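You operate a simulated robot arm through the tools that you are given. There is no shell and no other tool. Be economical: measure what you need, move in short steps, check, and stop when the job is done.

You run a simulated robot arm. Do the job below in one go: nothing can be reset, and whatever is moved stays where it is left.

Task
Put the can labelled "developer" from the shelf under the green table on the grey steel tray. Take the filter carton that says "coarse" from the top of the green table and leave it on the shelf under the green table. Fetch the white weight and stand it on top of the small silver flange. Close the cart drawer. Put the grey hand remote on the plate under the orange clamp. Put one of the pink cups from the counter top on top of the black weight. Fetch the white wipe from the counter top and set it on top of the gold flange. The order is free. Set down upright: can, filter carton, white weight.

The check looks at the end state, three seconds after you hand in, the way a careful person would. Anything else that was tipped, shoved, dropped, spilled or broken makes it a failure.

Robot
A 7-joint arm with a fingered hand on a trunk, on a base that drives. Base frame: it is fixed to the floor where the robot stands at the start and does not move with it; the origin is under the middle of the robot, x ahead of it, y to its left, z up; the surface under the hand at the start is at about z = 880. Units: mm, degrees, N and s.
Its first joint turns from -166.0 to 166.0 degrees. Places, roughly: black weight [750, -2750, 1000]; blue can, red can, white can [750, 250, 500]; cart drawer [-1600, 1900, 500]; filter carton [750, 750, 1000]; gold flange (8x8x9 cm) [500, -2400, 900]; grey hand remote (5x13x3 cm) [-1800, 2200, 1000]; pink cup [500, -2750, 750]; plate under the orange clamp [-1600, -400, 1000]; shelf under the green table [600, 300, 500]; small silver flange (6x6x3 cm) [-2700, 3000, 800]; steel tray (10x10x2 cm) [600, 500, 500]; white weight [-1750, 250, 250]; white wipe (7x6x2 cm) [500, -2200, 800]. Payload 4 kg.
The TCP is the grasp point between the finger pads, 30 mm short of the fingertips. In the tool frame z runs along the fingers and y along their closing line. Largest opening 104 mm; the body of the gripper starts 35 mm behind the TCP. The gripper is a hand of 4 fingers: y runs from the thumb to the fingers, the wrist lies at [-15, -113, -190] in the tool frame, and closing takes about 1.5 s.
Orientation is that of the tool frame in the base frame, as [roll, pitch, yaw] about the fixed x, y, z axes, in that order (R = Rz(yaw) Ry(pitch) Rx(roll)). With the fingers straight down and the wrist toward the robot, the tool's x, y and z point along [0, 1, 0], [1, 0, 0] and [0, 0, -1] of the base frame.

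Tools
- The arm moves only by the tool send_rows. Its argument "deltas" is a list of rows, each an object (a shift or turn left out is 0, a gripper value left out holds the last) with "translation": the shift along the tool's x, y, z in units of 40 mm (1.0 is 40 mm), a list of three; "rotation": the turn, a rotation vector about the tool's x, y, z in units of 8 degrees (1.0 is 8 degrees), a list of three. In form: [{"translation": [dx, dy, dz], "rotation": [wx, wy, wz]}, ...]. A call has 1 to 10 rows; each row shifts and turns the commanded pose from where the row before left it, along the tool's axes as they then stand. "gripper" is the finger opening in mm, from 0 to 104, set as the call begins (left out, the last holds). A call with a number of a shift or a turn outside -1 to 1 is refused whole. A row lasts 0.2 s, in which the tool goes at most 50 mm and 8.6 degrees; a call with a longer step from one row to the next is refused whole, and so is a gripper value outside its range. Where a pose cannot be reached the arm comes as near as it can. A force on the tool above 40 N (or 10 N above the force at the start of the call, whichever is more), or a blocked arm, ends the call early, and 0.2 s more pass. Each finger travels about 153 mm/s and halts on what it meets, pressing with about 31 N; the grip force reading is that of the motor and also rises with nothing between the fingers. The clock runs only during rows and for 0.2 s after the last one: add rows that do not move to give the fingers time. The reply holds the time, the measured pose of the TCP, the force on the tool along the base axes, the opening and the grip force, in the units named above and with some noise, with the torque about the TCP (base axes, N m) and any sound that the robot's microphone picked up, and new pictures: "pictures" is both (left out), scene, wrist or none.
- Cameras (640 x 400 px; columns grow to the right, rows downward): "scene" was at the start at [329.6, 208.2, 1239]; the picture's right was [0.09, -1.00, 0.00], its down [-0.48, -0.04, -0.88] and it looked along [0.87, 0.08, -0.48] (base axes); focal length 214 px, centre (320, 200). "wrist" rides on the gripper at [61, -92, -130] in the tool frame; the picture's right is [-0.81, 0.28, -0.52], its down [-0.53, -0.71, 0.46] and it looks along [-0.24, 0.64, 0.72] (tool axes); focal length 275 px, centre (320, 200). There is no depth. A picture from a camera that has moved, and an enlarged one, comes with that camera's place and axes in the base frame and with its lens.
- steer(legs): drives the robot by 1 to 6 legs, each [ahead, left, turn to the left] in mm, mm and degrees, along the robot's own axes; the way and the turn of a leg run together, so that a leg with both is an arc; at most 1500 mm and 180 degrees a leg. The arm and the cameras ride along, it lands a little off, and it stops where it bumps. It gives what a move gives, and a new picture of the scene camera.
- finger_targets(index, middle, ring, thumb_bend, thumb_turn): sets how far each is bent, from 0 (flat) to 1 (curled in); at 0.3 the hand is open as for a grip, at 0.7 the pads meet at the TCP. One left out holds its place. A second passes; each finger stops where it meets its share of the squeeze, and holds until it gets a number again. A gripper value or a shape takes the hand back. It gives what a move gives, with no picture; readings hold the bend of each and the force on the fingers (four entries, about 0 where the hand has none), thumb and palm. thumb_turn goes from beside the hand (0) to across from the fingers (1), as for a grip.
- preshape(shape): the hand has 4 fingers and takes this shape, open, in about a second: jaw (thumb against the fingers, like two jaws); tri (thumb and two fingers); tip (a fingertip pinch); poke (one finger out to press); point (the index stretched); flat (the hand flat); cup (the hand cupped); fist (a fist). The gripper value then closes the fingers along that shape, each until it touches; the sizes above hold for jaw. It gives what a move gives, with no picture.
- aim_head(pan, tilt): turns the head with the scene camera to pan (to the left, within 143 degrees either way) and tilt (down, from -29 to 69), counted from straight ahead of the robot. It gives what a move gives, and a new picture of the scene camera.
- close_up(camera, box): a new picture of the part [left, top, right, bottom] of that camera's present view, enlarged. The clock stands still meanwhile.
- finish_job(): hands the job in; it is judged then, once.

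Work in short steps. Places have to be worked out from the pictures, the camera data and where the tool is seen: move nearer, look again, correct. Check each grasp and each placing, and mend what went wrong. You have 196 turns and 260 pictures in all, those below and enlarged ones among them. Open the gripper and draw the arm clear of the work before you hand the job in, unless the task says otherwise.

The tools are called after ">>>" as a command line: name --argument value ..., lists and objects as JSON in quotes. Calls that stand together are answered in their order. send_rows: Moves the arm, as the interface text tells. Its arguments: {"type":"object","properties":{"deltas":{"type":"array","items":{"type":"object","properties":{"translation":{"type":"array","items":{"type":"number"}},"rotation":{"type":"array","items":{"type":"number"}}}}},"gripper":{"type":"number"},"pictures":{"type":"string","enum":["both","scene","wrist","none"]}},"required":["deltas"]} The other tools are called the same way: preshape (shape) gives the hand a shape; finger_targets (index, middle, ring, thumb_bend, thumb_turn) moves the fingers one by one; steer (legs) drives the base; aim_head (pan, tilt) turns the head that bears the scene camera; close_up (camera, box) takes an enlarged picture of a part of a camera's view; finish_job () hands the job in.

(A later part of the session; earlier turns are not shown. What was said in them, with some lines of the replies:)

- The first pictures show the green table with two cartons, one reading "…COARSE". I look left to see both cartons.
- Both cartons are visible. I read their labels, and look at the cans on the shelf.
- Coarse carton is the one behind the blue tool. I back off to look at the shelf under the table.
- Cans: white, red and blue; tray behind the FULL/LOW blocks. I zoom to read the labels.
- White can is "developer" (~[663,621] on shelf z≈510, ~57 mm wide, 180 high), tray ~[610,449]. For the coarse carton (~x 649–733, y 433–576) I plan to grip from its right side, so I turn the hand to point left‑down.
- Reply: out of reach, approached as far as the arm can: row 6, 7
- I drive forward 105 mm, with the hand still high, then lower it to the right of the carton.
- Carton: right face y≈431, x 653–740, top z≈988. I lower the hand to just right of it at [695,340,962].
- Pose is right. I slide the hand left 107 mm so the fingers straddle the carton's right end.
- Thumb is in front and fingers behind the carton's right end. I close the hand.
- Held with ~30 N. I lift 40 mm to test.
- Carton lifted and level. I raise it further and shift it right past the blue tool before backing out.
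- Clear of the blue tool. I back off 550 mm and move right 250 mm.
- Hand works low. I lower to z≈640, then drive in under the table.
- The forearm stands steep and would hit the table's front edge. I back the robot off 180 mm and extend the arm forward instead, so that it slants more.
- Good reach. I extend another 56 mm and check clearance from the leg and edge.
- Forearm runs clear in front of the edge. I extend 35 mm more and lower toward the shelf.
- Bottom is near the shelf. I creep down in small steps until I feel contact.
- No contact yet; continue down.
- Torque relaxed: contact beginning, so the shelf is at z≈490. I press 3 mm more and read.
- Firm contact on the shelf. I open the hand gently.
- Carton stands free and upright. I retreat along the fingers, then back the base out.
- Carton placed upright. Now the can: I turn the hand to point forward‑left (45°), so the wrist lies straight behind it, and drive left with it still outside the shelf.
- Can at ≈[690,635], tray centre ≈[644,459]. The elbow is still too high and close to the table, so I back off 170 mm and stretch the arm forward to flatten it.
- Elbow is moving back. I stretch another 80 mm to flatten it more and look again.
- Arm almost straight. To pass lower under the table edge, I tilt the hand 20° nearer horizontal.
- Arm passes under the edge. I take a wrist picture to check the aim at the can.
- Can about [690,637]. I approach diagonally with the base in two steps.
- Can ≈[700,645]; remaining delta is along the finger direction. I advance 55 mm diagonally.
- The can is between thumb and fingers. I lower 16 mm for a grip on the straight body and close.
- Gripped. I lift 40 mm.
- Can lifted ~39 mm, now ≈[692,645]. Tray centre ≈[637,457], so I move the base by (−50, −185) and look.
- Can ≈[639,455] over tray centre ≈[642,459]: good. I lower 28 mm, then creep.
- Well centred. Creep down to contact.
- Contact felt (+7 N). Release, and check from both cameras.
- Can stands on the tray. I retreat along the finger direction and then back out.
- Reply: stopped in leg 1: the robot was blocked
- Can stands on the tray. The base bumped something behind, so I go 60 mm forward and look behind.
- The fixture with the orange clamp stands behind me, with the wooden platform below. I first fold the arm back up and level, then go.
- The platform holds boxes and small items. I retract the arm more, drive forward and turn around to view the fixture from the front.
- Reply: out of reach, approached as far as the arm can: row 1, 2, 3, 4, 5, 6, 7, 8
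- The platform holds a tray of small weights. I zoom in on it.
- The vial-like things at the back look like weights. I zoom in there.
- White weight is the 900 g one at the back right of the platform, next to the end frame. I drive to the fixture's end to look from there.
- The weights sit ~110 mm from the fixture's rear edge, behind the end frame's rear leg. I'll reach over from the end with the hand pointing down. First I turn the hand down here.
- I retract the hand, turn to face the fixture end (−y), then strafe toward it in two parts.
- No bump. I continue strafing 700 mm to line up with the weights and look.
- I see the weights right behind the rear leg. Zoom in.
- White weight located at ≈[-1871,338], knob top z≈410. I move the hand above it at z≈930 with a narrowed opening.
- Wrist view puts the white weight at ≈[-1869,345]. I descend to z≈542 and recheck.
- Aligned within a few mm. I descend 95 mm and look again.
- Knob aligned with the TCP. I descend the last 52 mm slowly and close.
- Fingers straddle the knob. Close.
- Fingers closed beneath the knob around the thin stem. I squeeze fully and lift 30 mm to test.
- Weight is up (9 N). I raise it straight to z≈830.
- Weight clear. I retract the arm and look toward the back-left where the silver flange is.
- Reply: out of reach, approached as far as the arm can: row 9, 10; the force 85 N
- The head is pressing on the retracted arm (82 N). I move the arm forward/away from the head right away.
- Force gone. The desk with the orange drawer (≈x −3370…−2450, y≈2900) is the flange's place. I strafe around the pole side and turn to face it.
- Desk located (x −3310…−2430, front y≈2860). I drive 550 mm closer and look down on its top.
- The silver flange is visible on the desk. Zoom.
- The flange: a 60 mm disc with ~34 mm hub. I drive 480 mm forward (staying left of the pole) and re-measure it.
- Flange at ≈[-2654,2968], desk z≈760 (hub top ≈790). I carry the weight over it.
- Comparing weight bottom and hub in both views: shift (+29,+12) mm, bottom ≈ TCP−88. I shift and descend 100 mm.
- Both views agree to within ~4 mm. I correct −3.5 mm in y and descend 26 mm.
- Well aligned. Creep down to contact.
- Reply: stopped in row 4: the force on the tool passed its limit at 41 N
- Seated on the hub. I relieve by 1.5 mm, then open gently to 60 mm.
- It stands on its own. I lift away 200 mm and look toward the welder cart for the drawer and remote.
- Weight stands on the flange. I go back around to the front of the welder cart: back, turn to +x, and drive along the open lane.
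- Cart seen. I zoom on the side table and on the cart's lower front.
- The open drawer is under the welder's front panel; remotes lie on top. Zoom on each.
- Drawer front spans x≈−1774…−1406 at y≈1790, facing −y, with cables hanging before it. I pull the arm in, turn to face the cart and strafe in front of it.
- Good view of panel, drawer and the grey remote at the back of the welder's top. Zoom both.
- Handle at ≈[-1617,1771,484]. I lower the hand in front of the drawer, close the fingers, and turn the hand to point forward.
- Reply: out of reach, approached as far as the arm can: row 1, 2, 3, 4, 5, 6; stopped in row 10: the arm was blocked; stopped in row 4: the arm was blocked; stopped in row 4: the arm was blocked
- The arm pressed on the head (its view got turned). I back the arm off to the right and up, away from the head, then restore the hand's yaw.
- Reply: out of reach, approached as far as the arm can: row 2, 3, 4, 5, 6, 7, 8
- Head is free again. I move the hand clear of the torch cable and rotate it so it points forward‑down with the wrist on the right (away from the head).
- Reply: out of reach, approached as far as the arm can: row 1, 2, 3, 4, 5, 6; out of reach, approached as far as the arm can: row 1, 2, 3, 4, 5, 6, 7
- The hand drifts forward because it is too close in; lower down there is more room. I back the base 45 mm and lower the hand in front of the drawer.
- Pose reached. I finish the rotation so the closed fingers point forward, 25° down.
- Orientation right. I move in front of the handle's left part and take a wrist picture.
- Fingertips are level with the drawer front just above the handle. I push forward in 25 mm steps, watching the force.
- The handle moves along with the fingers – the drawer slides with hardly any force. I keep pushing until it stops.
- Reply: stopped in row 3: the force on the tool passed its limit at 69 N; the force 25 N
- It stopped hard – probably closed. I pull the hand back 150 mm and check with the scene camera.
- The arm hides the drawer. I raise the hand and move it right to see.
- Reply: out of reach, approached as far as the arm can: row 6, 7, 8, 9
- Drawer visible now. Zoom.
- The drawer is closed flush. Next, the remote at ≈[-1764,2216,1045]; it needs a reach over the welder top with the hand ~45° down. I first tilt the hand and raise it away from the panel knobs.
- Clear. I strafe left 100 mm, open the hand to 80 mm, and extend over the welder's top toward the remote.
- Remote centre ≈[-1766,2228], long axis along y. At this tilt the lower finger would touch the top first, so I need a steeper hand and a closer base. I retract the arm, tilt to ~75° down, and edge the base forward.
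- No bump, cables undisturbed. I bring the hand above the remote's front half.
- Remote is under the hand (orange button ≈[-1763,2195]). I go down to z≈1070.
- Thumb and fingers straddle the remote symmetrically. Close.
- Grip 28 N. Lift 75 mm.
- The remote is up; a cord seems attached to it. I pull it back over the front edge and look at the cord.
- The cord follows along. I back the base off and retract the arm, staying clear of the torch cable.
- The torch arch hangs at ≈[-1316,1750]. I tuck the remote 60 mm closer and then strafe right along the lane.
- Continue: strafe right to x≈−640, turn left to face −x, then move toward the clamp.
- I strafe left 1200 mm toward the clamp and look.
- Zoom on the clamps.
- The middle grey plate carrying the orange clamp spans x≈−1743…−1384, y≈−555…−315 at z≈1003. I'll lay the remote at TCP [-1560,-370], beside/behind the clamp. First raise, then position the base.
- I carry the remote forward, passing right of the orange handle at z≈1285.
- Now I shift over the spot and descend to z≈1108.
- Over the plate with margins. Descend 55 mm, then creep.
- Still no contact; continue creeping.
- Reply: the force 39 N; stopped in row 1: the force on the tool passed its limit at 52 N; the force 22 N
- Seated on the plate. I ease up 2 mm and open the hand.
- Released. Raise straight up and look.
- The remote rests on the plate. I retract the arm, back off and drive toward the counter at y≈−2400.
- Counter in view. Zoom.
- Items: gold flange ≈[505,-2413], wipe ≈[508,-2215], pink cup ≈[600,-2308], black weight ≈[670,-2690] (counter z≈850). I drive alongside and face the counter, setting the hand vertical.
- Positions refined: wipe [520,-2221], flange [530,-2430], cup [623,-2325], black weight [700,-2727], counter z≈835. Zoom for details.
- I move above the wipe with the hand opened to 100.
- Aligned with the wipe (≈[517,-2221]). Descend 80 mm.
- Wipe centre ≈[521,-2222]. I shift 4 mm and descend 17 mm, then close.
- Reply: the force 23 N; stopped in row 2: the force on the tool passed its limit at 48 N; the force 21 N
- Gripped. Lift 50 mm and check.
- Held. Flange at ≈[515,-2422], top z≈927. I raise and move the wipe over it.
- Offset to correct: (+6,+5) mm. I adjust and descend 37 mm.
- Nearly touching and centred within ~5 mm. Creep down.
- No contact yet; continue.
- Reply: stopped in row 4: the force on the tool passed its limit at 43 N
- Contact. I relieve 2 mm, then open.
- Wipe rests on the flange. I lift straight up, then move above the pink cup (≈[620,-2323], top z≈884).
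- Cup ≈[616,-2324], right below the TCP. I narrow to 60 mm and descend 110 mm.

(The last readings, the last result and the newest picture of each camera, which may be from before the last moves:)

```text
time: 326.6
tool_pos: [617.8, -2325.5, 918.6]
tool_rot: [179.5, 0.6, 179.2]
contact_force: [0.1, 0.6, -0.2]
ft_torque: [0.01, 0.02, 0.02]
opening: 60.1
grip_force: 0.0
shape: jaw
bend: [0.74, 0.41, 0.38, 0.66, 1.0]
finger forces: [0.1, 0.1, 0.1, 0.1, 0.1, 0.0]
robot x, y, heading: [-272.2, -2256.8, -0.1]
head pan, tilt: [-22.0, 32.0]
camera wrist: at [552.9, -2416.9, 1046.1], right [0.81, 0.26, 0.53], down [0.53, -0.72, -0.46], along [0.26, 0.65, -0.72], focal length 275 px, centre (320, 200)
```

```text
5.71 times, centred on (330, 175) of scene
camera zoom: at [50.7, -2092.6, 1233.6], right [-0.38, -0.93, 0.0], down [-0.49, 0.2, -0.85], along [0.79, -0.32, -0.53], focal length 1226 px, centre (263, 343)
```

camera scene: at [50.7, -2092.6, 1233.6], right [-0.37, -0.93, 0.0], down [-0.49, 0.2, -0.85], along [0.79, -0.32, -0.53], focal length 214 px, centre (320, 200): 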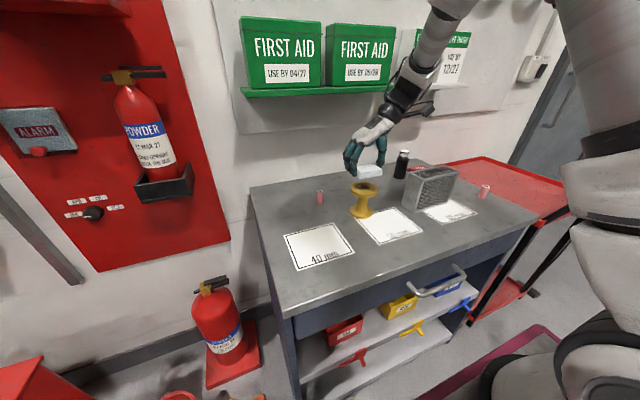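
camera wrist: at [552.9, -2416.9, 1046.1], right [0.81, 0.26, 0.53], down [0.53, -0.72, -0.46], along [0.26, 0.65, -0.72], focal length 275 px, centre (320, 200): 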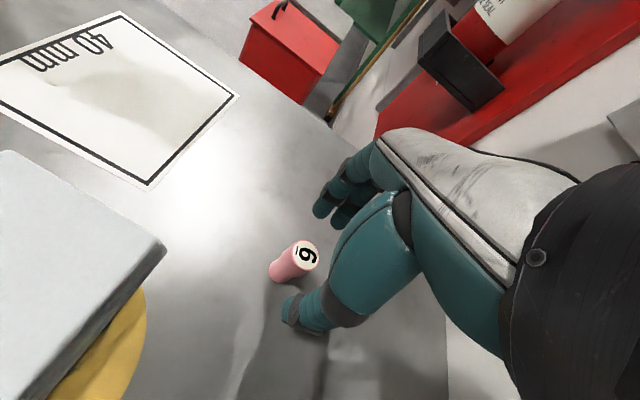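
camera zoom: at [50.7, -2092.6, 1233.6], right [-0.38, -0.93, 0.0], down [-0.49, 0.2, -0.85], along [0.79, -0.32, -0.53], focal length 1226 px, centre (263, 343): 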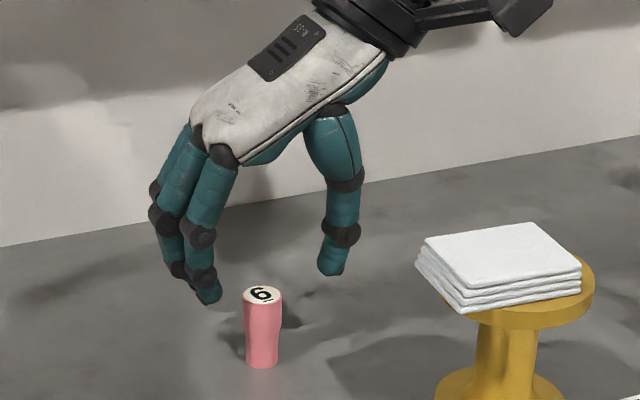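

Cup ≈[615,-2323] vs TCP [618,-2325.5]. I correct and descend 40 mm.

>>> send_rows --deltas '[{"translation": [0.07, 0.06, 0.4]}, {"translation": [0, 0, 0.4]}, {"translation": [0, 0, 0.2]}, {}]' --gripper 68 --pictures "wrist"

>>> close_up --camera "scene" --box '[290, 140, 370, 210]'

```text
time: 327.6
tool_pos: [615.4, -2322.5, 880.3]
tool_rot: [179.4, 0.7, 179.2]
contact_force: [-1.2, -0.2, -0.6]
ft_torque: [0.01, 0.02, -0.03]
opening: 67.6
grip_force: 0.1
shape: jaw
bend: [0.28, 0.39, 0.36, 0.62, 1.0]
finger forces: [0.1, 0.0, 0.0, 0.0, 0.0, 0.0]
robot x, y, heading: [-272.1, -2257.8, -0.1]
head pan, tilt: [-22.0, 32.0]
camera wrist: at [550.1, -2413.6, 1006.9], right [0.81, 0.26, 0.53], down [0.53, -0.72, -0.46], along [0.26, 0.65, -0.72], focal length 275 px, centre (320, 200)
```

wrist: 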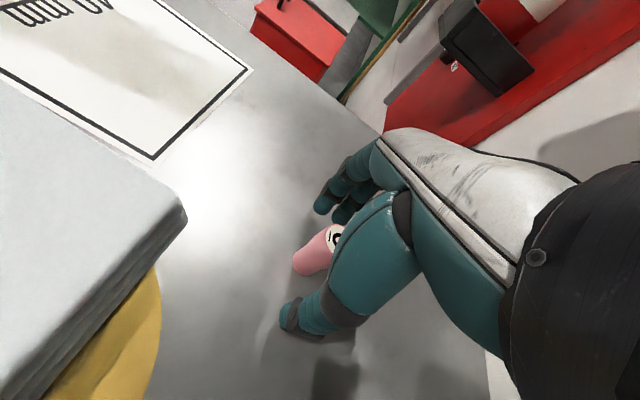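

```text
5.71 times, centred on (330, 175) of scene
camera zoom: at [50.6, -2092.6, 1233.6], right [-0.38, -0.93, 0.0], down [-0.49, 0.2, -0.85], along [0.79, -0.32, -0.53], focal length 1226 px, centre (263, 343)
```

zoom: 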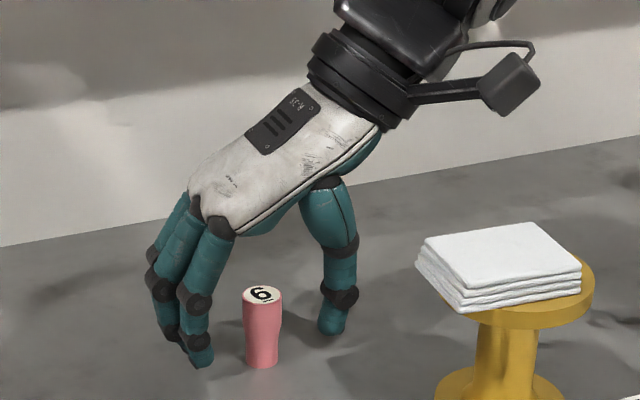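

Cup is between thumb and fingers. Close.

>>> send_rows --deltas '[{}, {}, {}, {}, {}, {}, {}]' --gripper 5 --pictures "wrist"

>>> close_up --camera "scene" --box '[290, 140, 370, 210]'

```text
time: 329.2
tool_pos: [614.5, -2322.3, 879.8]
tool_rot: [179.5, 0.7, 179.2]
contact_force: [0.6, -0.3, 0.6]
ft_torque: [-0.03, 0.0, -0.01]
opening: 9.8
grip_force: 30.7
shape: jaw
bend: [0.72, 0.63, 0.7, 0.73, 1.0]
finger forces: [17.4, 10.6, 0.0, 0.0, 28.4, 0.0]
robot x, y, heading: [-268.5, -2258.8, -0.1]
head pan, tilt: [-22.0, 32.0]
camera wrist: at [550.1, -2413.6, 1007.1], right [0.81, 0.26, 0.53], down [0.53, -0.72, -0.46], along [0.26, 0.65, -0.72], focal length 275 px, centre (320, 200)
```

wrist: 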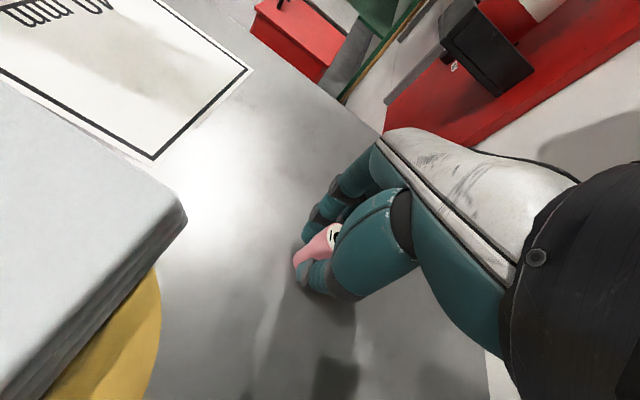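

```text
5.71 times, centred on (330, 175) of scene
camera zoom: at [50.6, -2092.7, 1233.6], right [-0.38, -0.93, 0.0], down [-0.49, 0.2, -0.85], along [0.79, -0.32, -0.53], focal length 1226 px, centre (263, 343)
```

zoom: 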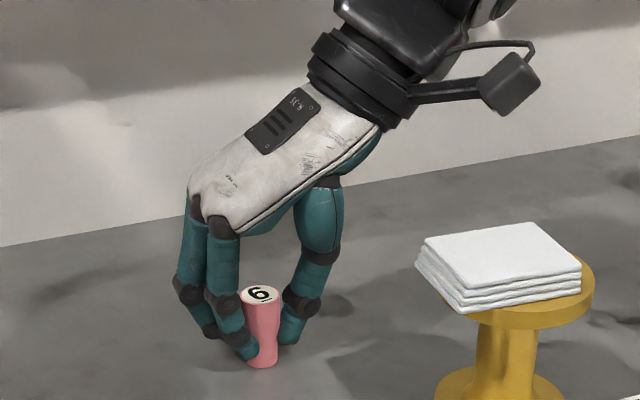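

Held. I lift to z≈1045 and strafe right 340 mm toward the black weight.

>>> send_rows --deltas '[{"translation": [0, 0, -0.4]}, {"translation": [0, 0, -0.9]}, {"translation": [0, 0, -0.9]}, {"translation": [0, 0, -0.9]}, {"translation": [0, 0, -0.9]}, {}]' --pictures "none"

>>> steer --legs '[[0, -340, 0]]'

>>> close_up --camera "scene" --box '[280, 80, 440, 200]'

```text
time: 330.6
tool_pos: [613.4, -2325.3, 1042.0]
tool_rot: [179.5, 0.6, 179.1]
contact_force: [-0.3, 0.0, -0.7]
ft_torque: [0.02, 0.02, -0.04]
opening: 9.4
grip_force: 30.7
shape: jaw
bend: [0.72, 0.63, 0.7, 0.73, 1.0]
finger forces: [17.9, 11.0, 0.0, 0.1, 28.2, 0.0]
robot x, y, heading: [-270.3, -2258.4, 0.1]
head pan, tilt: [-22.0, 32.0]
```

```text
time: 332.9
tool_pos: [613.3, -2670.8, 1042.2]
tool_rot: [179.5, 0.7, 178.9]
contact_force: [-0.7, -0.4, 0.8]
ft_torque: [0.0, 0.01, 0.0]
opening: 10.0
grip_force: 30.8
shape: jaw
bend: [0.72, 0.63, 0.7, 0.73, 1.0]
finger forces: [17.9, 11.0, 0.0, 0.1, 28.4, 0.0]
robot x, y, heading: [-274.0, -2598.8, -0.5]
head pan, tilt: [-22.0, 32.0]
camera scene: at [50.5, -2434.8, 1233.6], right [-0.38, -0.93, 0.0], down [-0.49, 0.2, -0.85], along [0.78, -0.32, -0.53], focal length 214 px, centre (320, 200)
```

scene: 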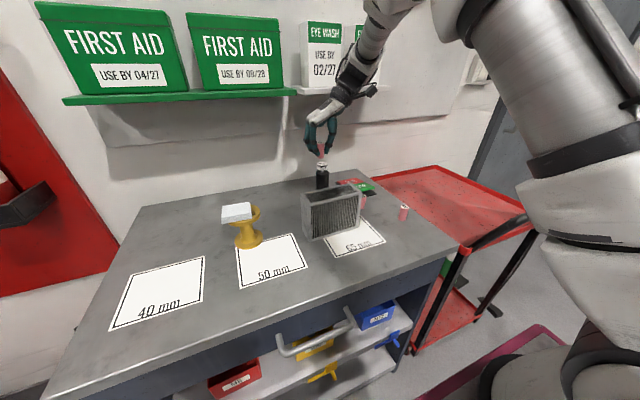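

```text
3.33 times, centred on (360, 140) of scene
camera zoom: at [50.5, -2434.8, 1233.6], right [-0.38, -0.93, 0.0], down [-0.49, 0.2, -0.85], along [0.78, -0.32, -0.53], focal length 715 px, centre (187, 400)
```

zoom: 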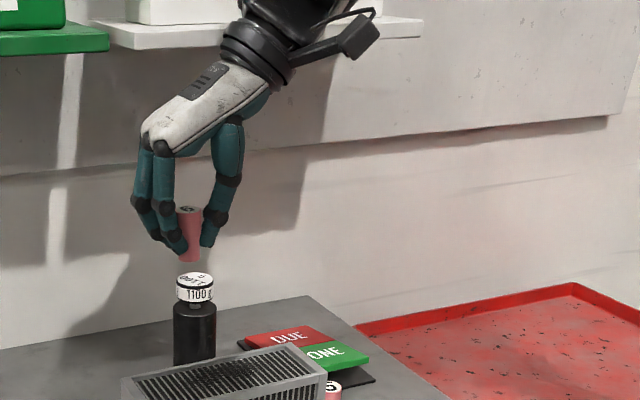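

Knob top triangulated at ≈[686.6,-2708,948]. I move the cup over it.

>>> send_rows --deltas '[{"translation": [-0.91, -0.42, 0]}, {"translation": [-0.91, -0.42, 0]}, {}]' --pictures "wrist"

>>> close_up --camera "scene" --box '[290, 110, 370, 180]'

```text
time: 333.3
tool_pos: [622.6, -2678.8, 1052.8]
tool_rot: [178.7, -0.4, -179.4]
contact_force: [-141.0, 23.3, 34.5]
ft_torque: [-5.04, -18.99, -8.31]
opening: 9.5
grip_force: 30.9
shape: jaw
bend: [0.72, 0.63, 0.7, 0.73, 1.0]
finger forces: [17.9, 11.4, 0.0, 0.0, 28.5, 0.0]
robot x, y, heading: [-283.6, -2598.5, -0.3]
head pan, tilt: [-22.0, 32.0]
stopped in row 2: the force on the tool passed its limit at 331 N (the readings are from after the stop); the commanded pose is now the measured one
camera wrist: at [562.1, -2773.0, 1180.3], right [0.81, 0.27, 0.52], down [0.54, -0.7, -0.47], along [0.23, 0.66, -0.71], focal length 275 px, centre (320, 200)
```

wrist: 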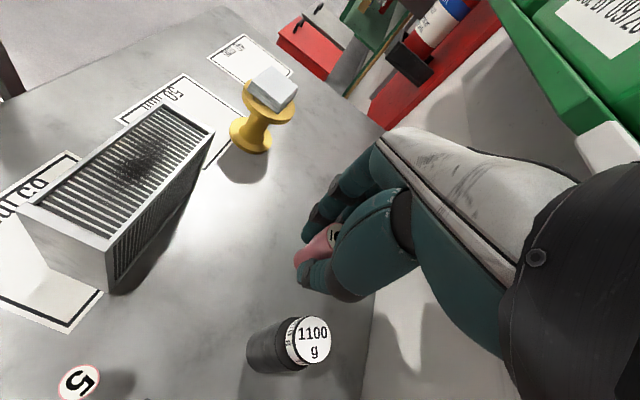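

```text
5.71 times, centred on (330, 145) of scene
camera zoom: at [36.1, -2432.9, 1235.7], right [-0.38, -0.93, 0.0], down [-0.48, 0.2, -0.85], along [0.79, -0.32, -0.52], focal length 1226 px, centre (263, 514)
```

zoom: 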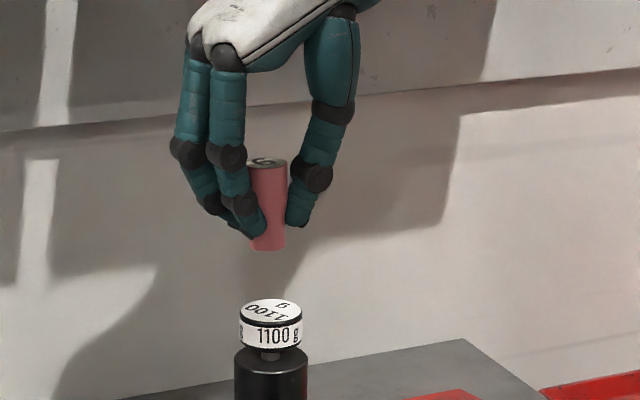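

The wrist hit the wall shelf. I back off at once by 120 mm.

>>> send_rows --deltas '[{"translation": [0.6, 0, 0]}, {"translation": [1, 0, 0]}, {"translation": [1, 0, 0]}, {"translation": [0.6, 0, 0]}, {}]' --pictures "scene"

>>> close_up --camera "scene" --box '[40, 20, 480, 260]'

```text
time: 334.5
tool_pos: [504.8, -2682.1, 1042.2]
tool_rot: [178.9, -0.8, -179.8]
contact_force: [0.0, 1.3, -0.5]
ft_torque: [0.02, 0.04, -0.01]
opening: 9.8
grip_force: 30.8
shape: jaw
bend: [0.72, 0.63, 0.7, 0.73, 1.0]
finger forces: [17.9, 11.5, 0.0, 0.0, 28.3, 0.0]
robot x, y, heading: [-275.4, -2600.1, -0.5]
head pan, tilt: [-22.0, 32.0]
camera scene: at [47.1, -2434.6, 1233.6], right [-0.38, -0.93, 0.0], down [-0.49, 0.2, -0.85], along [0.78, -0.32, -0.53], focal length 214 px, centre (320, 200)
```

scene: 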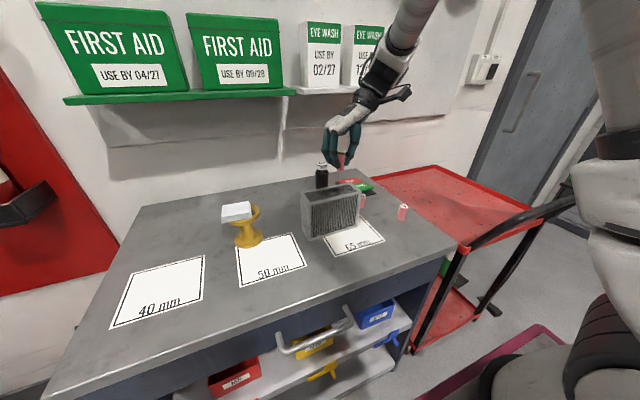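

```text
1.45 times, centred on (260, 140) of scene
camera zoom: at [47.1, -2434.6, 1233.6], right [-0.38, -0.93, 0.0], down [-0.49, 0.2, -0.85], along [0.78, -0.32, -0.53], focal length 312 px, centre (407, 287)
```

zoom: 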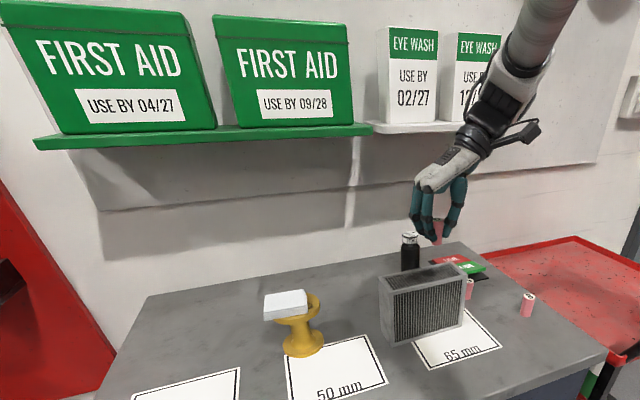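

Everything on the shelf still stands. I turn the hand about the vertical so the wrist trails toward the robot, clear of the shelf.

>>> send_rows --deltas '[{"translation": [0, 0, -0.5], "rotation": [0, 0, 1]}, {"rotation": [0, 0, 1]}, {"rotation": [0, 0, 1]}, {"rotation": [0, 0, 1]}, {"rotation": [0, 0, 1]}, {"rotation": [0, 0, 1]}, {"rotation": [0, 0, 1]}, {"rotation": [0, 0, 1]}, {"rotation": [0, 0, 1]}, {"rotation": [0, 0, 1]}]' --pictures "none"

>>> send_rows --deltas '[{"rotation": [0, 0, 1]}, {}]' --pictures "both"

```text
time: 336.7
tool_pos: [507.7, -2683.2, 1063.1]
tool_rot: [-179.3, -1.2, 100.1]
contact_force: [-0.3, -0.4, -0.2]
ft_torque: [0.03, -0.02, 0.0]
opening: 9.8
grip_force: 30.6
shape: jaw
bend: [0.72, 0.63, 0.7, 0.73, 1.0]
finger forces: [18.4, 12.2, 0.0, 0.0, 28.2, 0.1]
robot x, y, heading: [-273.2, -2599.3, -0.3]
head pan, tilt: [-22.0, 32.0]
```

```text
time: 337.3
tool_pos: [506.6, -2682.2, 1062.9]
tool_rot: [-179.2, -1.0, 92.1]
contact_force: [1.0, -0.6, 0.4]
ft_torque: [0.02, 0.0, 0.03]
opening: 9.7
grip_force: 31.0
shape: jaw
bend: [0.72, 0.63, 0.7, 0.73, 1.0]
finger forces: [18.4, 12.2, 0.1, 0.0, 28.3, 0.0]
robot x, y, heading: [-276.9, -2600.8, -0.6]
head pan, tilt: [-22.0, 32.0]
camera scene: at [47.1, -2434.6, 1233.6], right [-0.38, -0.93, 0.0], down [-0.49, 0.2, -0.85], along [0.78, -0.32, -0.53], focal length 214 px, centre (320, 200)
camera wrist: at [413.5, -2626.5, 1194.4], right [0.31, -0.81, 0.5], down [-0.7, -0.55, -0.46], along [0.64, -0.21, -0.74], focal length 275 px, centre (320, 200)
```

scene: 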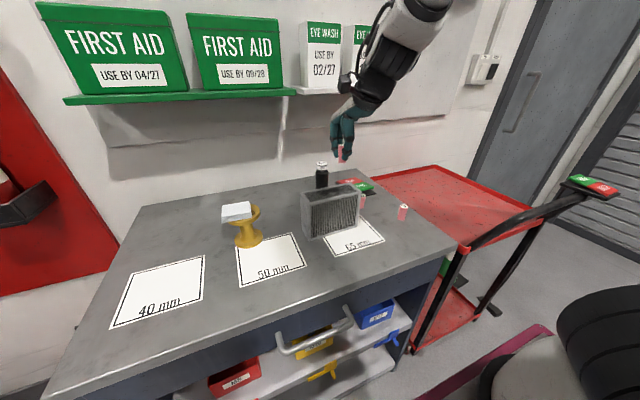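
wrist: 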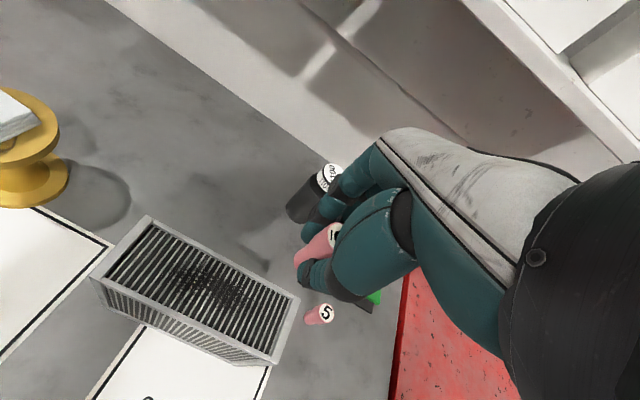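

Wrist now trails behind. The shelf edge is near x≈675, z≈1170, so I approach low: forward to x≈600, then down to z≈1012.

>>> send_rows --deltas '[{"translation": [-0.13, 0.79, 0.17]}, {"translation": [-0.13, 0.79, 0.17]}, {"translation": [-0.13, 0.79, 0.17]}, {"translation": [0, 0, 0.4]}, {"translation": [0, 0, 0.35]}, {}]' --pictures "wrist"

>>> close_up --camera "scene" --box '[270, 80, 410, 200]'

```text
time: 338.7
tool_pos: [601.7, -2695.8, 1011.8]
tool_rot: [-179.2, -1.1, 92.2]
contact_force: [-0.9, 0.0, -0.5]
ft_torque: [-0.02, 0.01, -0.03]
opening: 9.8
grip_force: 31.0
shape: jaw
bend: [0.72, 0.63, 0.7, 0.73, 1.0]
finger forces: [18.6, 12.5, 0.1, 0.0, 28.3, 0.0]
robot x, y, heading: [-274.2, -2603.0, -0.4]
head pan, tilt: [-22.0, 32.0]
camera wrist: at [508.4, -2638.2, 1142.4], right [0.31, -0.81, 0.5], down [-0.7, -0.55, -0.46], along [0.64, -0.21, -0.74], focal length 275 px, centre (320, 200)
```

wrist: 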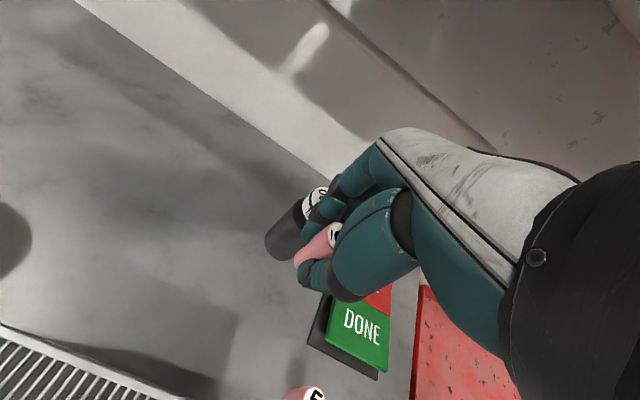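

```text
3.33 times, centred on (340, 140) of scene
camera zoom: at [47.1, -2434.6, 1233.6], right [-0.38, -0.93, 0.0], down [-0.49, 0.2, -0.85], along [0.78, -0.32, -0.53], focal length 715 px, centre (253, 400)
```

zoom: 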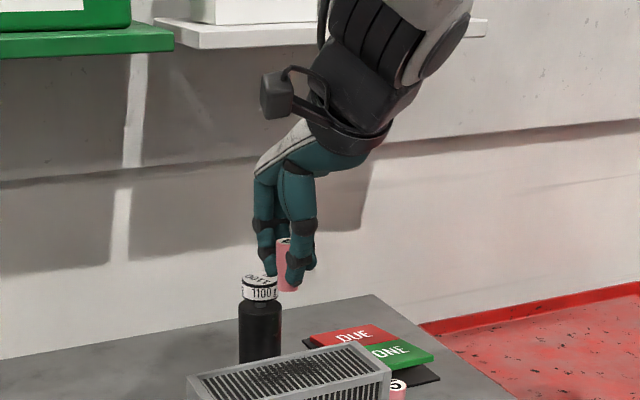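

I advance 80 mm toward the knob, low under the shelf edge.

>>> send_rows --deltas '[{"translation": [-0.07, 0.6, 0]}, {"translation": [-0.07, 0.6, 0]}, {"translation": [-0.07, 0.5, 0]}, {"translation": [0, 0.3, 0]}, {}]' --pictures "wrist"

>>> close_up --camera "scene" --box '[280, 120, 360, 190]'

```text
time: 339.9
tool_pos: [681.4, -2698.8, 1010.1]
tool_rot: [-179.2, -1.1, 92.2]
contact_force: [0.1, 0.4, 0.3]
ft_torque: [0.03, -0.02, 0.01]
opening: 9.8
grip_force: 30.8
shape: jaw
bend: [0.72, 0.63, 0.7, 0.73, 1.0]
finger forces: [18.6, 12.6, 0.0, 0.0, 28.3, 0.1]
robot x, y, heading: [-280.6, -2603.0, -0.1]
head pan, tilt: [-22.0, 32.0]
camera wrist: at [587.6, -2642.2, 1141.7], right [0.31, -0.81, 0.5], down [-0.7, -0.55, -0.46], along [0.64, -0.21, -0.74], focal length 275 px, centre (320, 200)
```

wrist: 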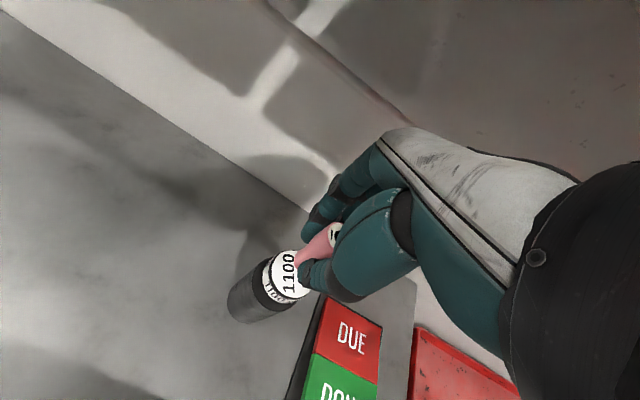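

```text
5.71 times, centred on (320, 155) of scene
camera zoom: at [47.1, -2434.6, 1233.6], right [-0.38, -0.93, 0.0], down [-0.49, 0.2, -0.85], along [0.78, -0.32, -0.53], focal length 1226 px, centre (320, 457)
```

zoom: 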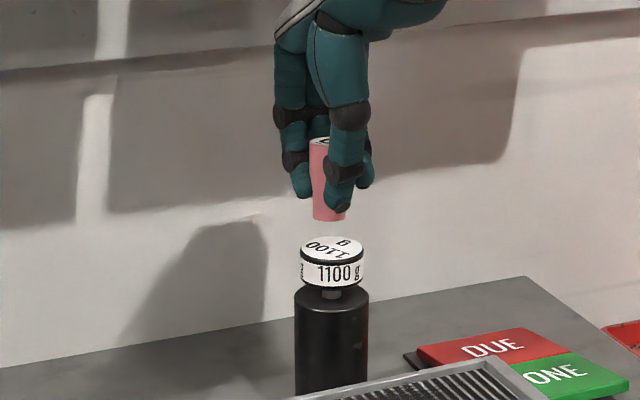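

Both views say the cup is ~9 mm too far in x. I correct, then descend 14 mm.

>>> send_rows --deltas '[{"translation": [-0.02, -0.21, 0]}, {"translation": [0, 0, 0.2]}, {"translation": [0, 0, 0.15]}, {}]' --pictures "wrist"

>>> close_up --camera "scene" --box '[290, 130, 350, 180]'

```text
time: 340.9
tool_pos: [672.7, -2699.6, 995.5]
tool_rot: [-179.2, -1.1, 92.2]
contact_force: [0.1, 0.1, -0.4]
ft_torque: [0.02, 0.01, -0.01]
opening: 10.0
grip_force: 31.4
shape: jaw
bend: [0.72, 0.63, 0.7, 0.73, 1.0]
finger forces: [18.6, 12.5, 0.0, 0.0, 28.2, 0.0]
robot x, y, heading: [-276.1, -2598.1, -0.1]
head pan, tilt: [-22.0, 32.0]
camera wrist: at [579.6, -2643.2, 1127.9], right [0.31, -0.81, 0.5], down [-0.7, -0.55, -0.46], along [0.64, -0.21, -0.74], focal length 275 px, centre (320, 200)
```

wrist: 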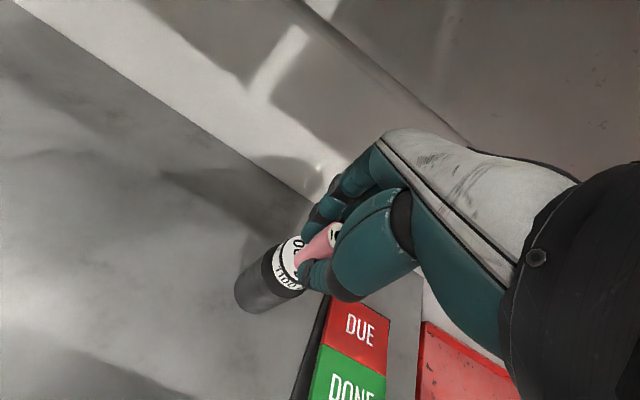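

```text
8.00 times, centred on (320, 155) of scene
camera zoom: at [47.1, -2434.6, 1233.6], right [-0.38, -0.93, 0.0], down [-0.49, 0.2, -0.85], along [0.78, -0.32, -0.53], focal length 1716 px, centre (320, 560)
```

zoom: 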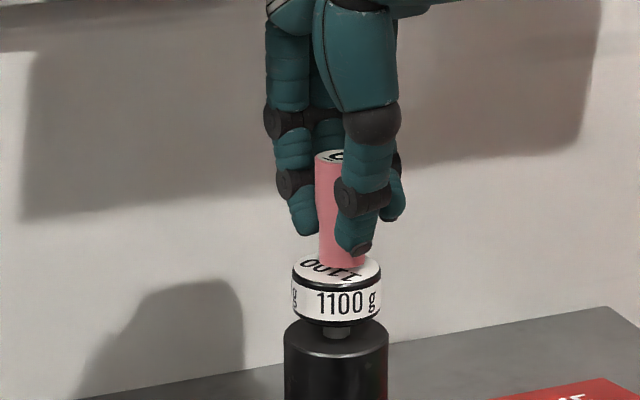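

Almost touching, centred. Creep down.

>>> send_rows --deltas '[{"translation": [0, 0, 0.05]}, {"translation": [0, 0, 0.05]}, {"translation": [0, 0, 0.05]}, {}]' --pictures "none"

>>> close_up --camera "scene" --box '[290, 130, 350, 180]'

```text
time: 341.9
tool_pos: [673.7, -2698.0, 991.2]
tool_rot: [-179.3, -1.1, 92.2]
contact_force: [-1.5, 1.0, 7.8]
ft_torque: [0.0, -0.03, 0.01]
opening: 10.2
grip_force: 30.6
shape: jaw
bend: [0.72, 0.63, 0.7, 0.73, 1.0]
finger forces: [18.7, 12.6, 0.0, 0.0, 30.9, 0.1]
robot x, y, heading: [-278.8, -2601.5, -0.3]
head pan, tilt: [-22.0, 32.0]
```

```text
8.00 times, centred on (320, 155) of scene
camera zoom: at [46.7, -2434.5, 1233.7], right [-0.38, -0.93, 0.0], down [-0.49, 0.2, -0.85], along [0.78, -0.32, -0.53], focal length 1716 px, centre (320, 560)
```

zoom: 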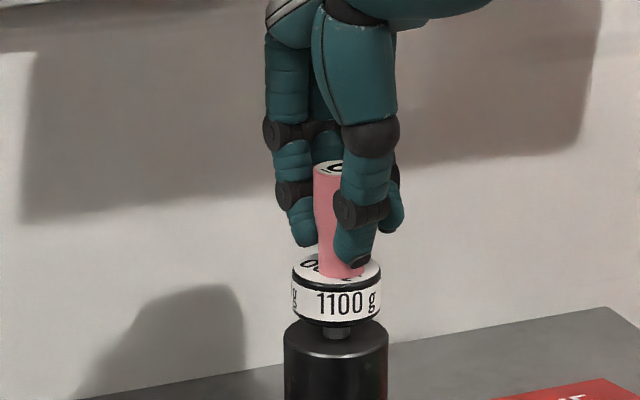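

Seated (8 N). I open in small steps: first to 18 mm.

>>> send_rows --deltas '[{}, {}]' --gripper 16 --pictures "none"

>>> send_rows --deltas '[{}, {}]' --gripper 26 --pictures "none"

>>> close_up --camera "scene" --box '[290, 130, 350, 180]'

```text
time: 342.5
tool_pos: [674.6, -2700.6, 989.9]
tool_rot: [-179.3, -1.1, 92.2]
contact_force: [0.4, -1.1, 2.6]
ft_torque: [-0.07, -0.02, 0.0]
opening: 16.4
grip_force: 0.1
shape: jaw
bend: [0.73, 0.61, 0.6, 0.73, 1.0]
finger forces: [1.2, 1.7, 0.0, 0.0, 0.6, 0.1]
robot x, y, heading: [-274.4, -2596.4, -0.3]
head pan, tilt: [-22.0, 32.0]
```

```text
time: 343.1
tool_pos: [672.3, -2699.6, 991.0]
tool_rot: [-179.2, -1.2, 92.2]
contact_force: [-1.0, 0.8, -0.6]
ft_torque: [-0.01, 0.01, -0.02]
opening: 25.6
grip_force: 0.0
shape: jaw
bend: [0.74, 0.56, 0.54, 0.74, 1.0]
finger forces: [0.0, 0.1, 0.0, 0.0, 0.0, 0.0]
robot x, y, heading: [-279.7, -2600.2, -0.3]
head pan, tilt: [-22.0, 32.0]
```

```text
8.00 times, centred on (320, 155) of scene
camera zoom: at [47.1, -2434.6, 1233.6], right [-0.38, -0.93, 0.0], down [-0.49, 0.2, -0.85], along [0.78, -0.32, -0.53], focal length 1716 px, centre (320, 560)
```

zoom: 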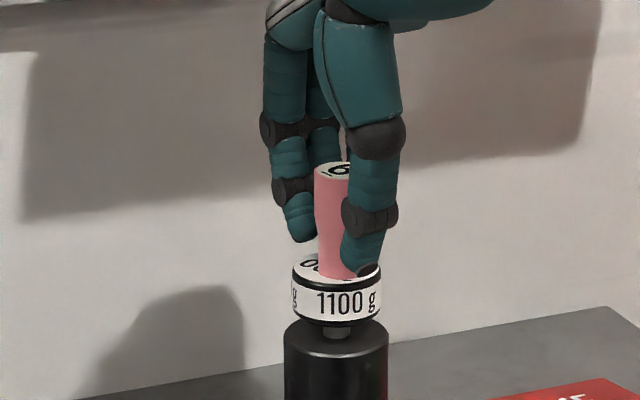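

The cup stands on the weight. I open to 65 mm and slide sideways (+y) away from it, without lifting into the shelf.

>>> send_rows --deltas '[{}, {}, {}]' --gripper 65 --pictures "wrist"

>>> close_up --camera "scene" --box '[290, 120, 350, 180]'

```text
time: 343.9
tool_pos: [672.5, -2698.7, 989.9]
tool_rot: [-179.3, -1.1, 92.2]
contact_force: [-0.5, 0.7, -0.5]
ft_torque: [0.01, 0.02, 0.04]
opening: 64.5
grip_force: 0.0
shape: jaw
bend: [0.28, 0.4, 0.36, 0.63, 1.0]
finger forces: [0.1, 0.0, 0.0, 0.0, 0.1, 0.0]
robot x, y, heading: [-274.8, -2596.8, -0.3]
head pan, tilt: [-22.0, 32.0]
camera wrist: at [580.3, -2643.2, 1122.0], right [0.31, -0.81, 0.5], down [-0.7, -0.55, -0.46], along [0.64, -0.21, -0.74], focal length 275 px, centre (320, 200)
```

wrist: 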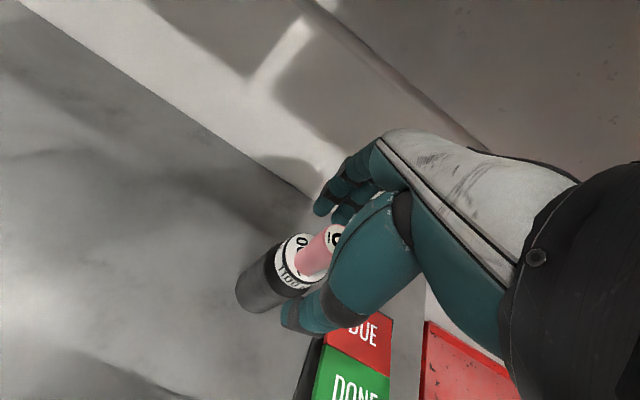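

```text
6.67 times, centred on (320, 150) of scene
camera zoom: at [47.1, -2434.5, 1233.6], right [-0.38, -0.93, 0.0], down [-0.49, 0.2, -0.85], along [0.78, -0.32, -0.53], focal length 1430 px, centre (320, 533)
```

zoom: 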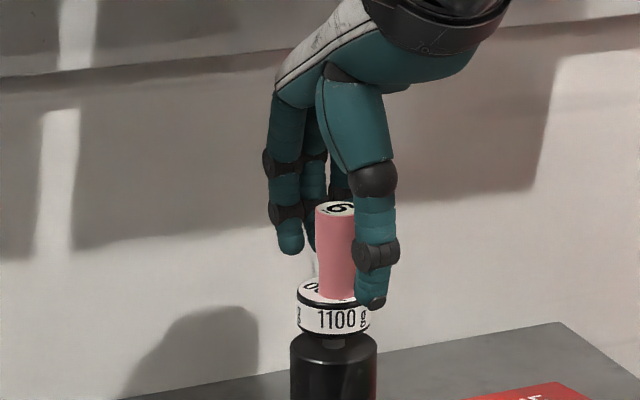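

Free on both sides. Slide +y.

>>> send_rows --deltas '[{"translation": [0.3, 0.012, 0]}, {"translation": [0.5, 0.02, 0]}, {"translation": [0.8, 0.03, 0]}, {"translation": [1, 0.03, 0]}, {}]' --pictures "none"

>>> close_up --camera "scene" --box '[260, 100, 380, 200]'

```text
time: 345.1
tool_pos: [672.8, -2595.4, 992.0]
tool_rot: [-179.2, -1.1, 92.2]
contact_force: [-0.1, 0.2, 1.0]
ft_torque: [0.01, 0.03, 0.02]
opening: 64.7
grip_force: 0.1
shape: jaw
bend: [0.28, 0.4, 0.36, 0.63, 1.0]
finger forces: [0.0, 0.0, 0.1, 0.1, 0.1, 0.1]
robot x, y, heading: [-273.0, -2601.7, -0.2]
head pan, tilt: [-22.0, 32.0]
```

```text
4.00 times, centred on (320, 150) of scene
camera zoom: at [47.1, -2434.5, 1233.6], right [-0.38, -0.93, 0.0], down [-0.49, 0.2, -0.85], along [0.78, -0.32, -0.53], focal length 858 px, centre (320, 400)
```

zoom: 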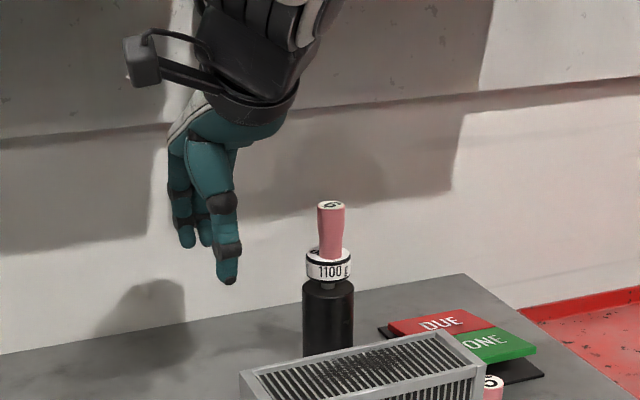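

Cup stands on the weight. I raise 40 mm, withdraw back from under the shelf, then back the base away.

>>> send_rows --deltas '[{"translation": [0, 0, -0.5]}, {"translation": [0, 0, -0.5]}, {"translation": [0, -1, 0]}, {"translation": [0, -1, 0]}, {"translation": [0, -1, 0]}, {"translation": [0, -1, -0.3]}, {"translation": [0, -0.9, -0.6]}, {"translation": [0, -0.9, -0.6]}, {}]' --pictures "none"

>>> steer --legs '[[-350, 0, 0]]'

>>> close_up --camera "scene" --box '[80, 60, 480, 280]'

```text
time: 347.1
tool_pos: [444.6, -2617.7, 1100.9]
tool_rot: [-179.2, -5.3, 91.3]
contact_force: [-0.2, 0.4, 0.4]
ft_torque: [-0.04, 0.01, 0.01]
opening: 64.8
grip_force: 0.2
shape: jaw
bend: [0.28, 0.4, 0.36, 0.63, 1.0]
finger forces: [0.0, 0.0, 0.0, 0.0, 0.0, 0.1]
robot x, y, heading: [-273.0, -2600.6, -0.4]
head pan, tilt: [-22.0, 32.0]
```

```text
time: 349.4
tool_pos: [88.1, -2612.7, 1099.2]
tool_rot: [-179.2, -4.6, 91.5]
contact_force: [-1.1, 0.3, 0.1]
ft_torque: [0.03, 0.03, -0.01]
opening: 65.0
grip_force: 0.1
shape: jaw
bend: [0.28, 0.4, 0.36, 0.63, 1.0]
finger forces: [0.0, 0.1, 0.1, 0.1, 0.0, 0.0]
robot x, y, heading: [-628.8, -2596.5, -0.5]
head pan, tilt: [-22.0, 32.0]
camera scene: at [-312.0, -2431.6, 1224.0], right [-0.38, -0.92, 0.0], down [-0.57, 0.24, -0.79], along [0.73, -0.3, -0.62], focal length 214 px, centre (320, 200)
```

scene: 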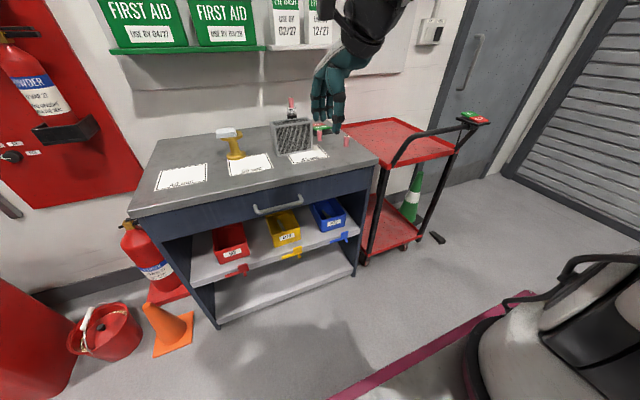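

```text
1.60 times, centred on (280, 170) of scene
camera zoom: at [-312.0, -2431.6, 1224.0], right [-0.38, -0.92, 0.0], down [-0.57, 0.24, -0.79], along [0.73, -0.3, -0.62], focal length 343 px, centre (384, 248)
```

zoom: 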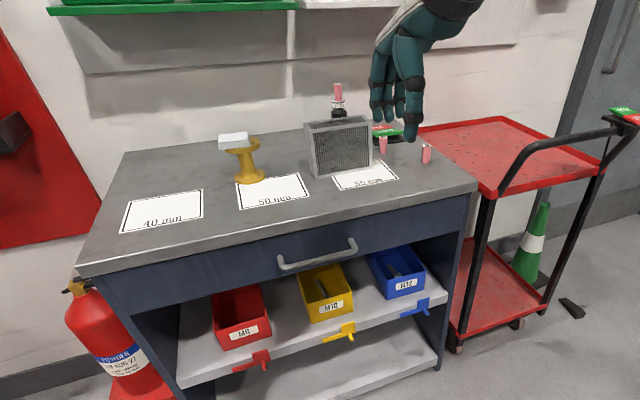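

All stands. I zoom on flange/wipe and weight/cup for a final check, and the shelf boxes.

>>> close_up --camera "scene" --box '[200, 80, 350, 190]'

>>> close_up --camera "scene" --box '[100, 0, 360, 110]'

```text
3.64 times, centred on (275, 135) of scene
camera zoom: at [-312.0, -2431.6, 1224.0], right [-0.38, -0.92, 0.0], down [-0.57, 0.24, -0.79], along [0.73, -0.3, -0.62], focal length 780 px, centre (484, 436)
```

zoom: 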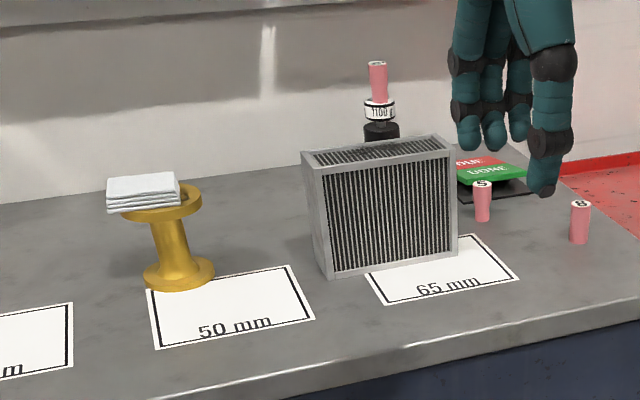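

```text
2.46 times, centred on (230, 55) of scene
camera zoom: at [-312.0, -2431.6, 1224.0], right [-0.38, -0.92, 0.0], down [-0.57, 0.24, -0.79], along [0.73, -0.3, -0.62], focal length 528 px, centre (542, 557)
```

zoom: 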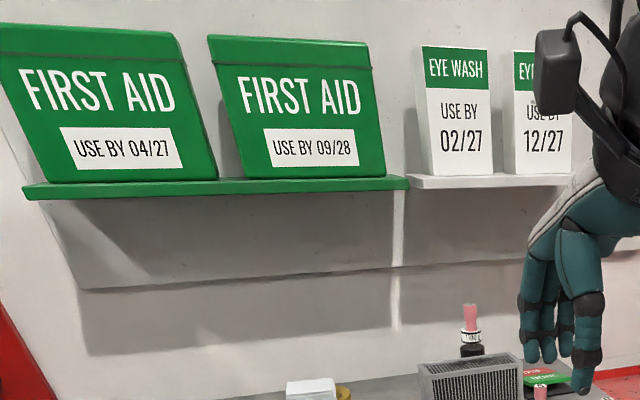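

All seven jobs look done, and the hand is open and clear. Handing in.

>>> finish_job

```text
The job is handed in.
```

All seven tasks are done and handed in. These points could matter in the check:
- **Wipe:** it sits about 18 mm off the middle of the gold flange, but it looked stable.
- **Shelf hit:** the wrist struck the wall shelf above the counter, peaking at about 331 N. The boxes on it were still standing afterwards.
- **Base bump:** the base bumped the clamp fixture once early on. I saw nothing knocked over there.
- **Remote:** it has a cord attached, which now trails across the fixture. I took "the plate under the orange clamp" to mean the grey plate the clamp is mounted on.
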